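You operate a simulated robot arm through the tools that you are given. There is no shell and no other tool. Be economical: measure what you need, move in short steps, check, and stop when the job is done.

You are at the controls of a simulated robot arm. One attempt, no reset.

JOB
Take the measuring jug and put it on the red folder.
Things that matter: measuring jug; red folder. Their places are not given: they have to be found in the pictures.

It is judged by the outcome, as a careful person would: the job done as asked, and still so three seconds after it is handed in. It fails if anything else is knocked over, pushed out of place, dropped, spilled or broken.

ROBOT AND FRAMES
A 7-joint arm with a two-finger parallel gripper, fixed in place. Base frame: the origin is at the foot of the arm, x ahead of it, y to its left, z up; the work surface is at about z = -3. Readings come in mm, degrees, newtons and seconds.
With the tool pointing down near the work surface it reaches from about 240 to 620 mm from the base axis. Its first joint turns from -66.0 to 66.0 degrees. Payload 2.6 kg.
Tool frame: the origin (TCP) lies between the finger pads and is the grasp point; the fingertips stand 30 mm ahead of it; z points along the fingers, y is the line along which they close. Largest opening 94 mm; finger width 28, thickness 10; the body of the gripper, 50 by 96 mm, starts 55 mm behind the TCP.
Orientation is that of the tool frame in the base frame, as a unit quaternion [w, x, y, z]. With the fingers straight down and closing along the base's y, the tool's x points along the base's -x, its y along +y and its z along -z.

CONTROLS
- The arm moves only by the tool step_arm. Its argument "commands" is a list of rows, each a list of 7 numbers: the turn, a rotation vector about the base's x, y, z in units of 4 degrees (1.0 is 4 degrees), then the shift along the base's x, y, z in units of 50 mm (1.0 is 50 mm), then the closure, from 0 (fully open) to 1 (shut). In form: [[wx, wy, wz, x, y, z, gripper], ...]. A call has 1 to 12 rows; each row shifts and turns the commanded pose from where the row before left it. A call with a number of a shift or a turn outside -1 to 1 is refused whole. Rows are played at 5 a second. More than 50 mm and 8.6 degrees between two rows, or a gripper value outside its range, and nothing of the call is played. Where a pose cannot be reached the arm comes as near as it can. A force on the tool above 40 N (or 10 N above the force at the start of the call, whichever is more), or a blocked arm, ends the call early, and 0.2 s more pass. The fingers move at their own pace (about 72 mm/s each) and stop on an object; they squeeze with about 41 N. The grip force told is the motor's: it shows also when the fingers shut on nothing. Time passes only in rows, and 0.2 s behind the last, so rows that do not move let the fingers close. It gives the time, the measured TCP pose, the force on the tool (base axes), the opening and the grip force at its end, in the units of the frame above (readings bear some noise).
- Cameras (640 x 400 px; columns grow to the right, rows downward): "scene" is fixed at [43, 438.9, 568.3]; the picture's right is [-0.70, -0.71, 0.00], its down [-0.39, 0.39, -0.83] and it looks along [0.59, -0.59, -0.55] (base axes); focal length 336 px, centre (320, 200). "wrist" rides on the gripper at [-37, 0, -58] in the tool frame; the picture's right is [0.00, -1.00, 0.00], its down [0.97, 0.00, -0.24] and it looks along [0.24, 0.00, 0.97] (tool axes); focal length 218 px, centre (320, 200).
- grab_frame(camera): a new picture of that camera. No time passes.
- locate(camera, pixels): there is no depth. For up to 12 entries [column, row, z] of the newest picture of that camera ("zoom" is the newest enlarged one), the place [x, y] in the base frame at which the ray of that pixel passes the height z, good to about 2 mm. No time passes.
- enlarge(camera, box): a new picture of the part [left, top, right, bottom] of that camera's present view, enlarged. No time passes.
- job_done(): hands the job in; it is judged then, once.

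Keep the steps short. Do not move on a guess: measure, check each grasp and each placing, and mend mistakes. In all there are 60 turns and 20 pictures (those below and enlarged ones count). Leave the gripper open and the arm clear of the work at the hand-in unless told otherwise, and finish with a single line.

The tools are called as a command line: name --pt "numbers of a row" for each row, then --argument value for the rest, lists and objects as JSON in quotes. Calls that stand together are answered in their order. step_arm: Moves the arm, as the interface text tells. Its arguments: {"type":"object","properties":{"commands":{"type":"array"}},"required":["commands"]} The other tools are called the same way: grab_frame (camera) takes a picture; locate (camera, pixels) gives the place at which the rays of pixels pass given heights; enlarge (camera, box) takes an enlarged picture of a part of a camera's view; job_done () hands the job in.

At the start:

```text
time: 0.0
tcp_pos: [353.8, -96.6, 311.6]
tcp_rot: [0.0, 0.0, 1.0, 0.0]
wrist_force: [0.2, -0.1, -0.2]
grip_width: 94.1
grasp_force: 0.1
```

scene: 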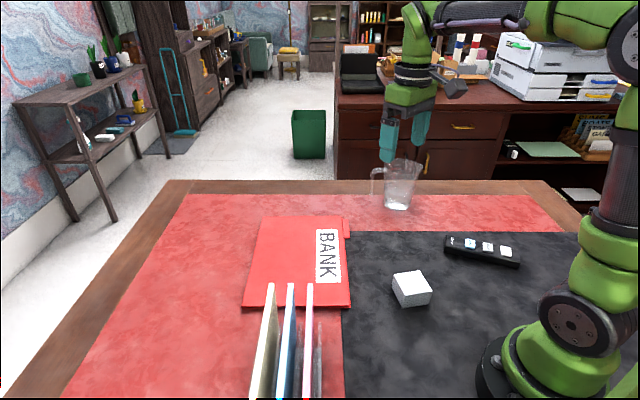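
wrist: 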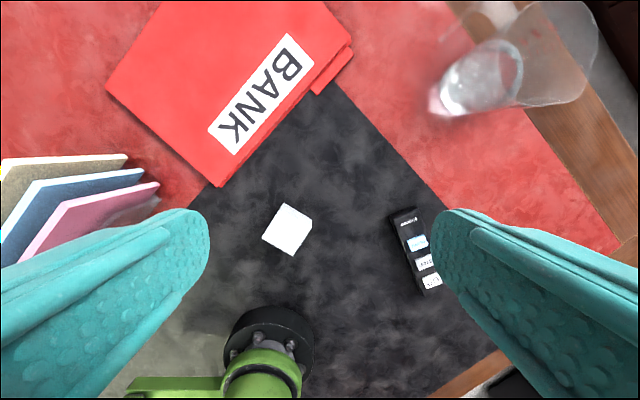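

I see a clear jug at about (400,185) in the scene, with its handle to the left, and the red folder at about (300,260). I'll enlarge both.

enlarge --camera "scene" --box '[350, 140, 446, 220]'

locate --camera "scene" --pixels '[[396, 207, -3], [383, 206, -3], [409, 206, -3], [402, 162, 80], [402, 162, 100], [261, 217, 0], [343, 215, 0], [351, 307, 0], [243, 306, 0], [300, 260, 0]]'

locate --camera "wrist" --pixels '[[482, 78, -3], [435, 105, -3], [521, 60, -3], [160, 2, 0], [322, 2, 0], [353, 50, 0], [220, 187, 0], [106, 88, 0]]'

```text
5.00 times, centred on (398, 180) of scene
```

zoom: 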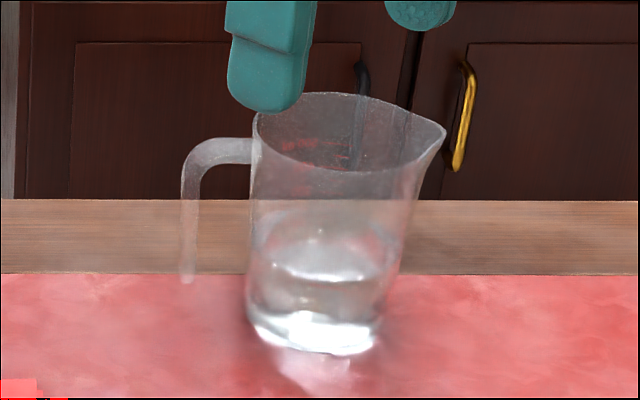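

```text
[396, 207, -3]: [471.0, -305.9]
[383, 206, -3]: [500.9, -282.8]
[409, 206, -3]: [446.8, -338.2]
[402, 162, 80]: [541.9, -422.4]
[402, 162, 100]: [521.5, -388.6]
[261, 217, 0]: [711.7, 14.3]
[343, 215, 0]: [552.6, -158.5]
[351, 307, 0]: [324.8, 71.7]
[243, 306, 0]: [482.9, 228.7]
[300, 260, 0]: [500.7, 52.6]
```

```text
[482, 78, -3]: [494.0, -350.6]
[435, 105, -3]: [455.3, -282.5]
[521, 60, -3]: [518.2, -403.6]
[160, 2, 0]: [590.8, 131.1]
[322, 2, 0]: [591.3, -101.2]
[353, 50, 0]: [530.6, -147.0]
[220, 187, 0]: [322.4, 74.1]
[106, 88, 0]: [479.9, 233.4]
```

The jug is near (473,-310) and may hold water, so I'll keep it level. Next I move over it at the same height to measure it from above.

step_arm --pt "0 0 0 0.35 -0.8 0 0" --pt "0 0 0 0.35 -0.8 0 0" --pt "0 0 0 0.35 -0.8 0 0" --pt "0 0 0 0.35 -0.8 0 0" --pt "0 0 0 0.35 -0.8 0 0" --pt "0 0 0 0 0 0 0"

grab_frame --camera "wrist"

grab_frame --camera "scene"

```text
time: 1.4
tcp_pos: [442.0, -298.8, 310.5]
tcp_rot: [-0.001, 0.0, 1.0, 0.001]
wrist_force: [-0.5, 1.4, -0.3]
grip_width: 93.9
grasp_force: 0.0
```

```text
16 pictures are left
```

wrist: 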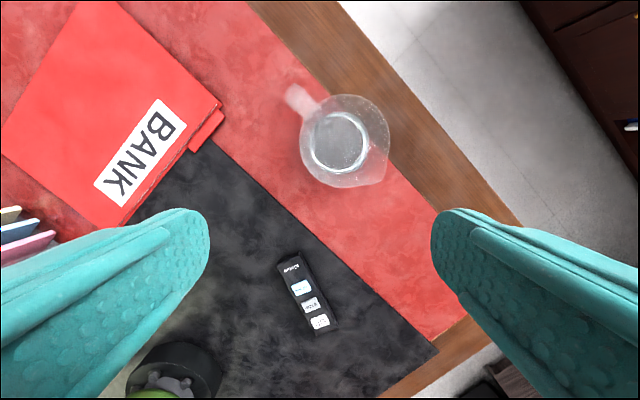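

```text
15 pictures are left
```

scene: 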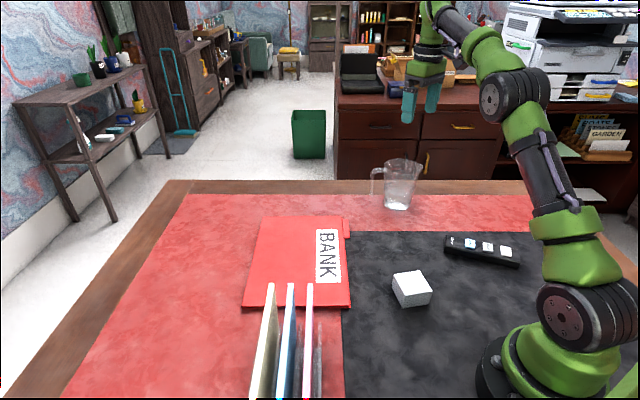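

The jug is now well seen from above. I enlarge it in both cameras to measure rim and height.

enlarge --camera "wrist" --box '[264, 70, 424, 200]'

enlarge --camera "scene" --box '[350, 140, 446, 220]'

```text
3.08 times, centred on (344, 135) of wrist
```

zoom: 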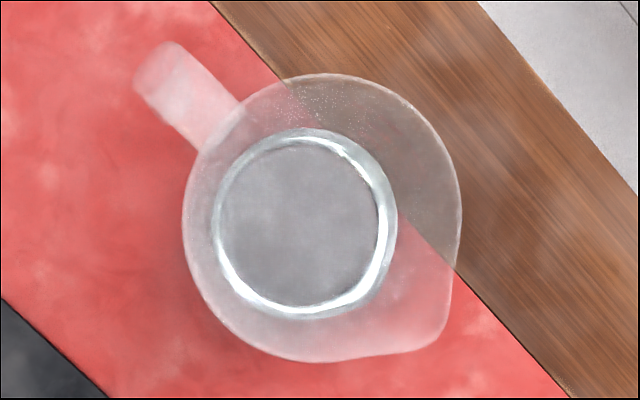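

```text
5.00 times, centred on (398, 180) of scene
```

zoom: 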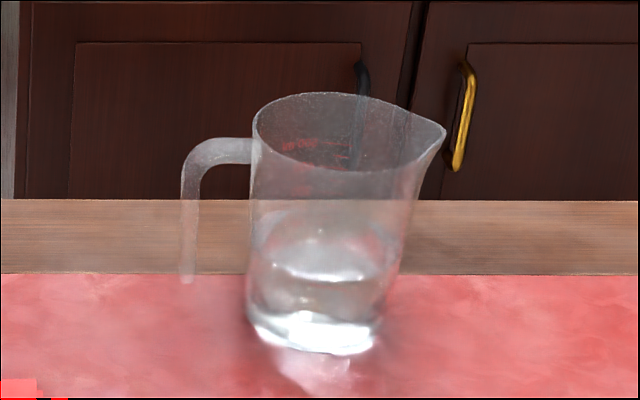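

locate --camera "wrist" --pixels '[[338.8, 142.5, -3], [308.9, 142.5, -3], [369, 142.5, -3], [344.6, 139.9, 100], [344.6, 139.9, 120], [344.6, 139.9, 140], [299.5, 139.9, 120], [390.1, 139.9, 120], [344.6, 93.8, 120], [290, 92, 110], [310, 110, 110]]'

locate --camera "scene" --pixels '[[396.4, 205, -3], [401.6, 166.4, 100], [401.6, 166.4, 120], [401.6, 166.4, 140], [384.4, 166.4, 120], [419, 166.4, 120], [375, 172, 110], [372, 195, 20], [372, 195, 40]]'

```text
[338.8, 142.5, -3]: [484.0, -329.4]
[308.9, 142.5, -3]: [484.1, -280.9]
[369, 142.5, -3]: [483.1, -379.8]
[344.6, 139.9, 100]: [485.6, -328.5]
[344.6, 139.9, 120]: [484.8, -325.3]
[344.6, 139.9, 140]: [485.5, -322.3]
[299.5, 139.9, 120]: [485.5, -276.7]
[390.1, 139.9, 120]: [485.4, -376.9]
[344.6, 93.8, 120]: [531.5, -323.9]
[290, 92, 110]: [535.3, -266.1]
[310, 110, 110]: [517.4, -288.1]
```

```text
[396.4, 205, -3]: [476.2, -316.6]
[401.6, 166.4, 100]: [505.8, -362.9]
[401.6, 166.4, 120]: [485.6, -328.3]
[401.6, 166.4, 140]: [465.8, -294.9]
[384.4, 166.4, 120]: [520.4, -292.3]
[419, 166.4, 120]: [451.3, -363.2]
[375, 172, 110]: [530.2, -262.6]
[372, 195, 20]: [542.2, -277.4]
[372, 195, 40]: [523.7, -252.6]
```

The rim is at about z=120, 95–100 mm across, centred near (485,-326). That is too wide to grip across, so I'll pinch the wall, with one finger inside. I'll pinch at about 120° around the rim, away from the handle (50°) and the spout (230°). First I turn the gripper 30° and centre it above that point at height. I also check the places of the books and the cube.

step_arm --pt "0 0 1 0.1 0.06 0 0" --pt "0 0 1 0.1 0.06 0 0" --pt "0 0 1 0.1 0.06 0 0" --pt "0 0 1 0.1 0.06 0 0" --pt "0 0 1 0 0 0 0" --pt "0 0 1 0 0 0 0" --pt "0 0 1 0 0 0 0" --pt "0 0 0.5 0 0 0 0" --pt "0 0 0 0 0 -1 0" --pt "0 0 0 0 0 -1 0" --pt "0 0 0 0 0 0 0"

grab_frame --camera "wrist"

locate --camera "scene" --pixels '[[270, 285, 100], [270, 285, 150], [308, 285, 100], [308, 285, 150], [308, 285, 200], [412, 295, 0], [308, 380, 0], [345, 236, 0]]'

```text
time: 3.8
tcp_pos: [462.9, -284.7, 212.5]
tcp_rot: [-0.001, -0.258, 0.966, 0.0]
wrist_force: [0.2, 0.4, 1.3]
grip_width: 93.8
grasp_force: 0.1
```

```text
12 pictures are left
```

wrist: 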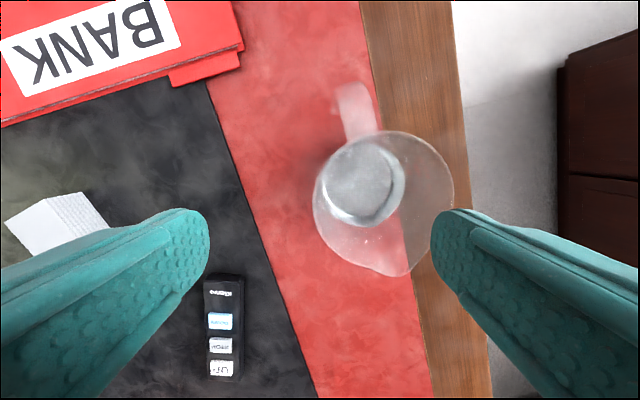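

```text
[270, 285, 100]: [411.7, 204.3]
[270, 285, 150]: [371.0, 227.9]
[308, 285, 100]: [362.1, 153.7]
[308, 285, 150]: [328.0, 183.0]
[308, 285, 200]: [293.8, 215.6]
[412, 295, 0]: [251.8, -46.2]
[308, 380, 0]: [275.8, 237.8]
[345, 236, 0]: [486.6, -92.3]
```

I locate the rim from this second height to fix its height and size.

locate --camera "wrist" --pixels '[[383.5, 200, 110], [383.5, 200, 120], [383.5, 200, 130], [383.5, 200, 140], [313, 197, 120], [454, 192, 120], [313, 197, 140], [454, 192, 140], [405, 132, 130], [390, 275, 130], [316, 180, 130]]'

```text
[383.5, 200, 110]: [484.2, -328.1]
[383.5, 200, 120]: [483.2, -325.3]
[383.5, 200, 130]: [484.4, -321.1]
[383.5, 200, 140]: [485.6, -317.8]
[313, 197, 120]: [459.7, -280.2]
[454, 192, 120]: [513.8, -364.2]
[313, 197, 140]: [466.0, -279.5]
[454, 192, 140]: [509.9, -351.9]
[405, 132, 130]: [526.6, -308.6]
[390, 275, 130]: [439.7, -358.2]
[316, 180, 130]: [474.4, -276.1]
```

Both views agree: rim at z≈120, radius about 50, centre (484,-325.5), with walls tapering about 4.5°. The TCP is right over the wall. I tilt the tool 4.5° to match the wall and descend to z≈90.

step_arm --pt "-0.48 -0.28 0 0 0 0 0" --pt "-0.48 -0.28 0 0 0 0 0" --pt "0 0 0 -0.03 0 -0.6 0" --pt "0 0 0 0 0 -0.6 0" --pt "0 0 0 0 0 -0.6 0" --pt "0 0 0 0 0 -0.65 0" --pt "0 0 0 0 0 0 0"

enlarge --camera "scene" --box '[338, 110, 462, 220]'

grab_frame --camera "wrist"

```text
time: 5.4
tcp_pos: [460.0, -283.3, 90.7]
tcp_rot: [0.01, -0.258, 0.965, -0.037]
wrist_force: [0.0, 0.0, -0.5]
grip_width: 94.1
grasp_force: 0.0
```

```text
3.64 times, centred on (400, 165) of scene
```

zoom: 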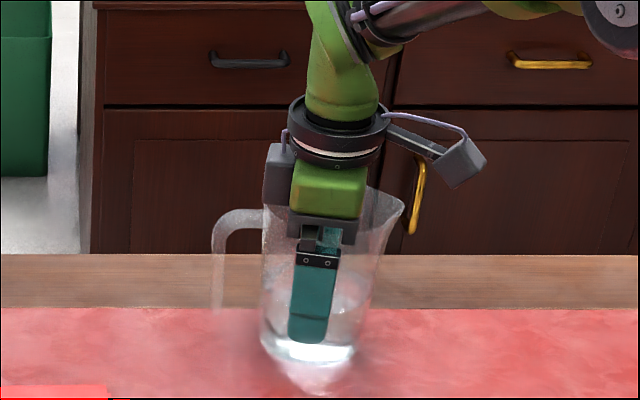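

```text
10 pictures are left
```

wrist: 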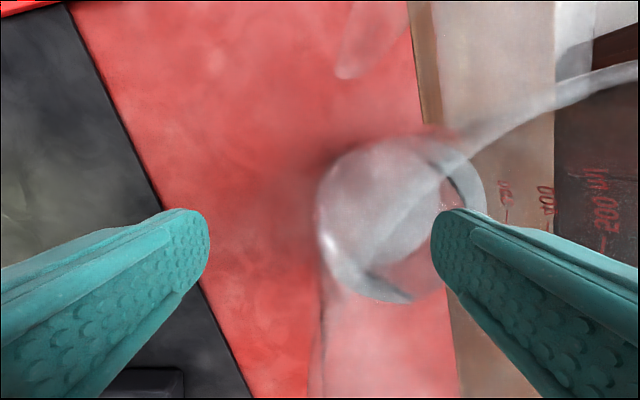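

No contact. In the wrist picture the wall sits at about column 320, midway between the fingers, and the right finger is inside. I close the gripper.

step_arm --pt "0 0 0 0 0 0 0.5" --pt "0 0 0 0 0 0 0.8" --pt "0 0 0 0 0 0 1" --pt "0 0 0 0 0 0 1" --pt "0 0 0 0 0 0 1" --pt "0 0 0 0 0 0 1"

grab_frame --camera "wrist"

```text
time: 6.8
tcp_pos: [460.4, -284.5, 88.6]
tcp_rot: [0.01, -0.258, 0.965, -0.038]
wrist_force: [-0.2, -0.1, 1.4]
grip_width: 7.3
grasp_force: 40.9
```

```text
9 pictures are left
```

wrist: 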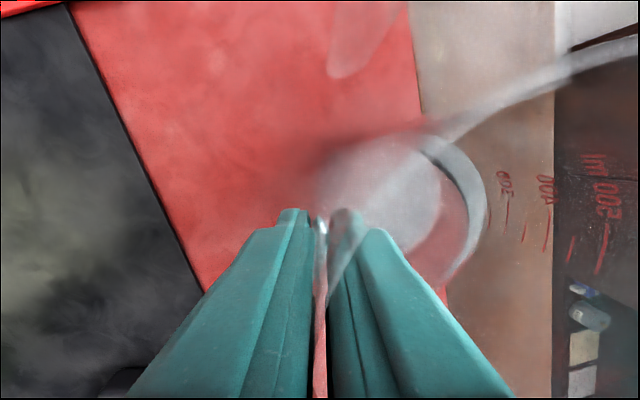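

The wall is held: 7.3 mm opening at 41 N. I lift 20 mm slowly and check for tilt.

step_arm --pt "0 0 0 0 0 0.1 1" --pt "0 0 0 0 0 0.1 1" --pt "0 0 0 0 0 0.2 1" --pt "0 0 0 0 0 0 1" --pt "0 0 0 0 0 0 1"

enlarge --camera "scene" --box '[338, 110, 462, 220]'

```text
time: 8.0
tcp_pos: [459.6, -286.2, 109.9]
tcp_rot: [0.01, -0.259, 0.965, -0.037]
wrist_force: [0.2, -0.6, -3.9]
grip_width: 7.2
grasp_force: 41.9
```

```text
3.64 times, centred on (400, 165) of scene
```

zoom: 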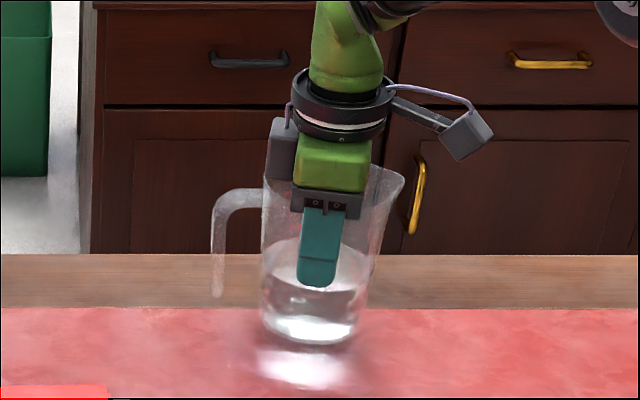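

The jug is up (about 0.4 kg), level, and the water is calm. I lift a bit more and carry it smoothly towards the folder's middle, with the jug's target at about (520,20).

step_arm --pt "0 0 0 0 0 0.2 1" --pt "0 0 0 0 0 0.3 1" --pt "0 0 0 0 0.1 0.2 1" --pt "0 0 0 0.03 0.25 0 1" --pt "0 0 0 0.04 0.4 0 1" --pt "0 0 0 0.04 0.5 0 1" --pt "0 0 0 0.04 0.5 0 1" --pt "0 0 0 0.04 0.5 0 1" --pt "0 0 0 0.04 0.5 0 1" --pt "0 0 0 0.04 0.5 0 1" --pt "0 0 0 0.04 0.5 0 1" --pt "0 0 0 0.04 0.5 0 1"

step_arm --pt "0 0 0 0.07 0.5 0 1" --pt "0 0 0 0.07 0.5 0 1" --pt "0 0 0 0.07 0.5 0 1" --pt "0 0 0 0.07 0.5 0 1" --pt "0 0 0 0.05 0.4 0 1" --pt "0 0 0 0 0.2 0 1" --pt "0 0 0 0 0.1 0 1" --pt "0 0 0 0 0 0 1" --pt "0 0 0 0 0 0 1"

grab_frame --camera "scene"

grab_frame --camera "wrist"

```text
time: 10.6
tcp_pos: [479.3, -71.6, 143.6]
tcp_rot: [0.01, -0.259, 0.965, -0.036]
wrist_force: [-0.2, 0.5, -4.1]
grip_width: 7.2
grasp_force: 41.2
```

```text
time: 12.6
tcp_pos: [496.1, 62.3, 144.3]
tcp_rot: [0.009, -0.259, 0.965, -0.037]
wrist_force: [0.1, 0.3, -4.1]
grip_width: 7.3
grasp_force: 41.7
```

```text
7 pictures are left
```

scene: 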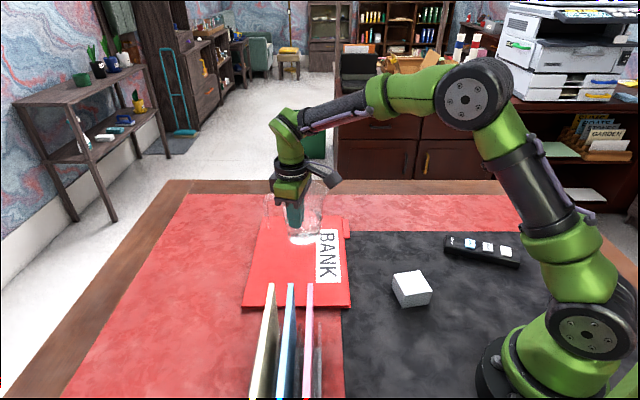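

```text
6 pictures are left
```

wrist: 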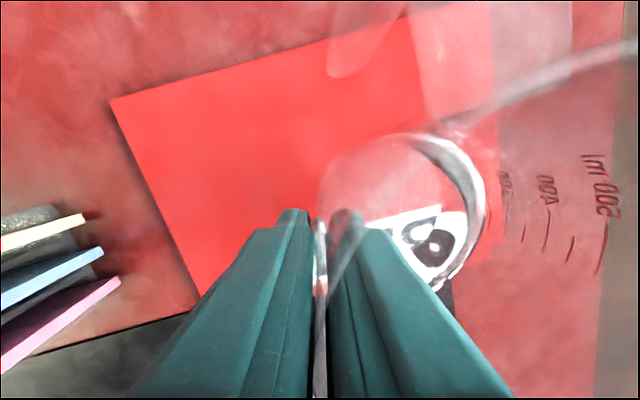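

The jug hangs over the folder. I check the folder's edges against the jug's footprint.

locate --camera "wrist" --pixels '[[108, 98, 0], [408, 15, 0], [198, 300, 0], [425, 120, 0], [492, 190, 0], [400, 205, 56], [455, 320, 0]]'

locate --camera "scene" --pixels '[[345, 215, 0], [261, 217, 0], [302, 240, 56], [350, 236, 0], [352, 220, 0]]'

```text
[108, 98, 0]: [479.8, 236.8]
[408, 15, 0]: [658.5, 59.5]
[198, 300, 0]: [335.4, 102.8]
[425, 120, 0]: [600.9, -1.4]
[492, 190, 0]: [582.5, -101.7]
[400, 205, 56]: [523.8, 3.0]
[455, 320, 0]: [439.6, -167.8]
```

```text
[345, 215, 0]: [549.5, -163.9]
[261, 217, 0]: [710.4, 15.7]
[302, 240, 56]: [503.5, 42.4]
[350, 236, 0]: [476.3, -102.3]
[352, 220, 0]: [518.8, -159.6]
```

There is over 100 mm of margin to every folder edge around the jug. The jug bottom is 91.6 mm below the TCP, so it is at z≈52 now. I lower it in small steps and watch the force.

step_arm --pt "0 0 0 0 0 -0.2 1" --pt "0 0 0 0 0 -0.25 1" --pt "0 0 0 0 0 -0.2 1" --pt "0 0 0 0 0 -0.12 1" --pt "0 0 0 0 0 0 1"

step_arm --pt "0 0 0 0 0 -0.05 1" --pt "0 0 0 0 0 -0.03 1" --pt "0 0 0 0 0 0 1"

```text
time: 13.8
tcp_pos: [494.1, 61.8, 105.3]
tcp_rot: [0.01, -0.258, 0.965, -0.037]
wrist_force: [1.2, 0.3, -3.9]
grip_width: 7.3
grasp_force: 41.4
```

```text
time: 14.6
tcp_pos: [494.5, 62.0, 101.8]
tcp_rot: [0.01, -0.258, 0.965, -0.038]
wrist_force: [0.0, 0.2, -4.5]
grip_width: 7.3
grasp_force: 41.0
```

Still hanging. I go on in 2 mm steps.

step_arm --pt "0 0 0 0 0 -0.04 1" --pt "0 0 0 0 0 -0.04 1" --pt "0 0 0 0 0 0 1"

enlarge --camera "scene" --box '[240, 180, 360, 260]'

```text
time: 15.4
tcp_pos: [496.1, 62.1, 99.9]
tcp_rot: [0.013, -0.258, 0.965, -0.037]
wrist_force: [-5.8, 0.9, 23.5]
grip_width: 7.1
grasp_force: 40.7
```

```text
5.00 times, centred on (300, 220) of scene
```

zoom: 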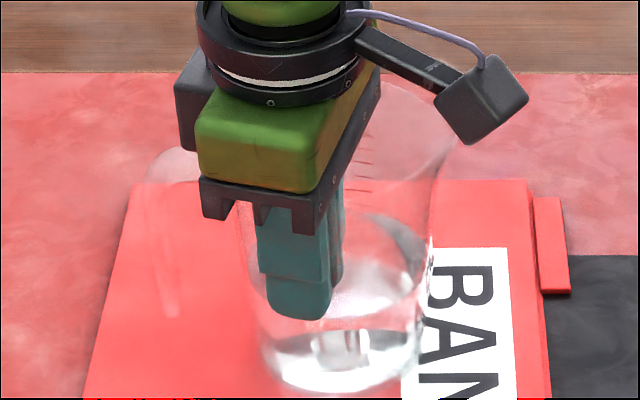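

Touched down (+23 N) at TCP z≈100. I back off about 2 mm to ease the press.

step_arm --pt "0 0 0 0 0 0.035 1" --pt "0 0 0 0 0 0 1"

```text
time: 16.0
tcp_pos: [495.0, 62.4, 100.8]
tcp_rot: [0.012, -0.259, 0.965, -0.037]
wrist_force: [5.1, 3.2, 10.7]
grip_width: 7.6
grasp_force: 40.9
```

It is resting lightly. I open partway, symmetrically, and then look.

step_arm --pt "0 0 0 0 0 0 0.85" --pt "0 0 0 0 0 0 0.6" --pt "0 0 0 0 0 0 0.3" --pt "0 0 0 0 0 0 0.15" --pt "0 0 0 0 0 0 0.15"

grab_frame --camera "wrist"

```text
time: 17.2
tcp_pos: [495.3, 62.1, 101.4]
tcp_rot: [0.01, -0.259, 0.965, -0.038]
wrist_force: [-0.3, -0.7, 0.7]
grip_width: 79.9
grasp_force: 0.0
```

```text
4 pictures are left
```

wrist: 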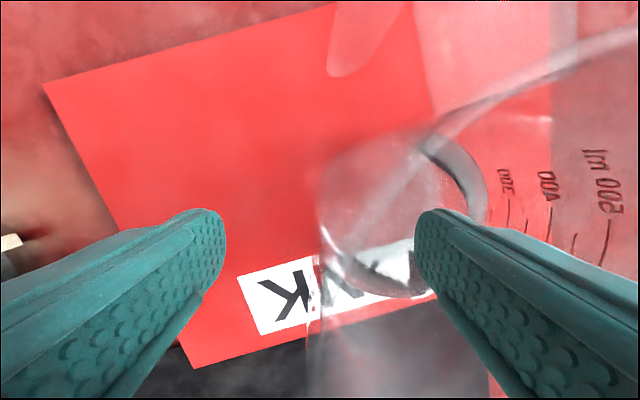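

The jug stands free, with the wall at about column 320 between the fingers. I withdraw straight up.

step_arm --pt "0 0 0 0 0 0.3 0.15" --pt "0 0 0 0 0 0.6 0.15" --pt "0 0 0 0 0 0.8 0.15" --pt "0 0 0 0 0 1 0.1" --pt "0 0 0 0 0 1 0" --pt "0 0 0 -0.8 -0.5 0.3 0" --pt "0 0 0 -0.8 -0.8 0 0" --pt "0 0 0 -0.8 -0.8 0 0" --pt "0 0 0 0 0 0 0"

grab_frame --camera "scene"

```text
refused: row 7 steps farther than a row can; nothing moved
```

```text
3 pictures are left
```

scene: 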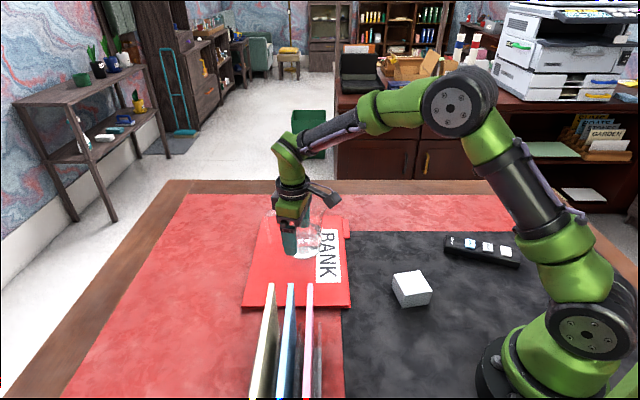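

The call was refused because one row's step was too long, and nothing moved. I repeat it with smaller rows.

step_arm --pt "0 0 0 0 0 0.3 0.15" --pt "0 0 0 0 0 0.6 0.15" --pt "0 0 0 0 0 0.8 0.15" --pt "0 0 0 0 0 0.9 0.1" --pt "0 0 0 0 0 0.9 0" --pt "0 0 0 -0.6 -0.5 0.2 0" --pt "0 0 0 -0.6 -0.6 0 0" --pt "0 0 0 -0.6 -0.6 0 0" --pt "0 0 0 0 0 0 0"

grab_frame --camera "scene"

```text
time: 19.2
tcp_pos: [404.0, -22.4, 285.2]
tcp_rot: [0.009, -0.257, 0.966, -0.037]
wrist_force: [-0.2, -0.2, 0.8]
grip_width: 93.9
grasp_force: 0.0
```

```text
2 pictures are left
```

scene: 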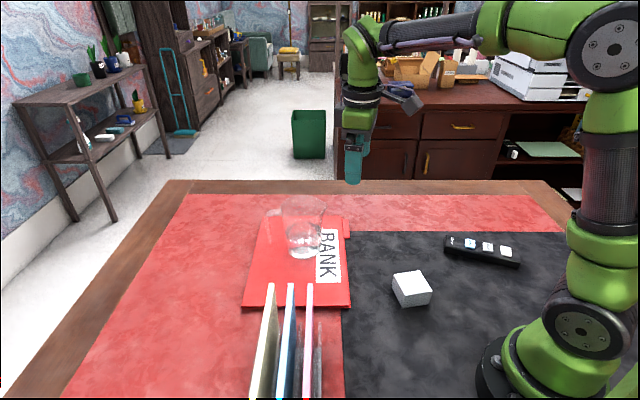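

The jug stands upright on the folder at about (303,230), the other things are where they were, and the arm is clear with the gripper open. I hand in.

job_done

```text
The job is handed in.
```

The measuring jug is standing upright on the red folder, with its water still in it and nothing else moved.
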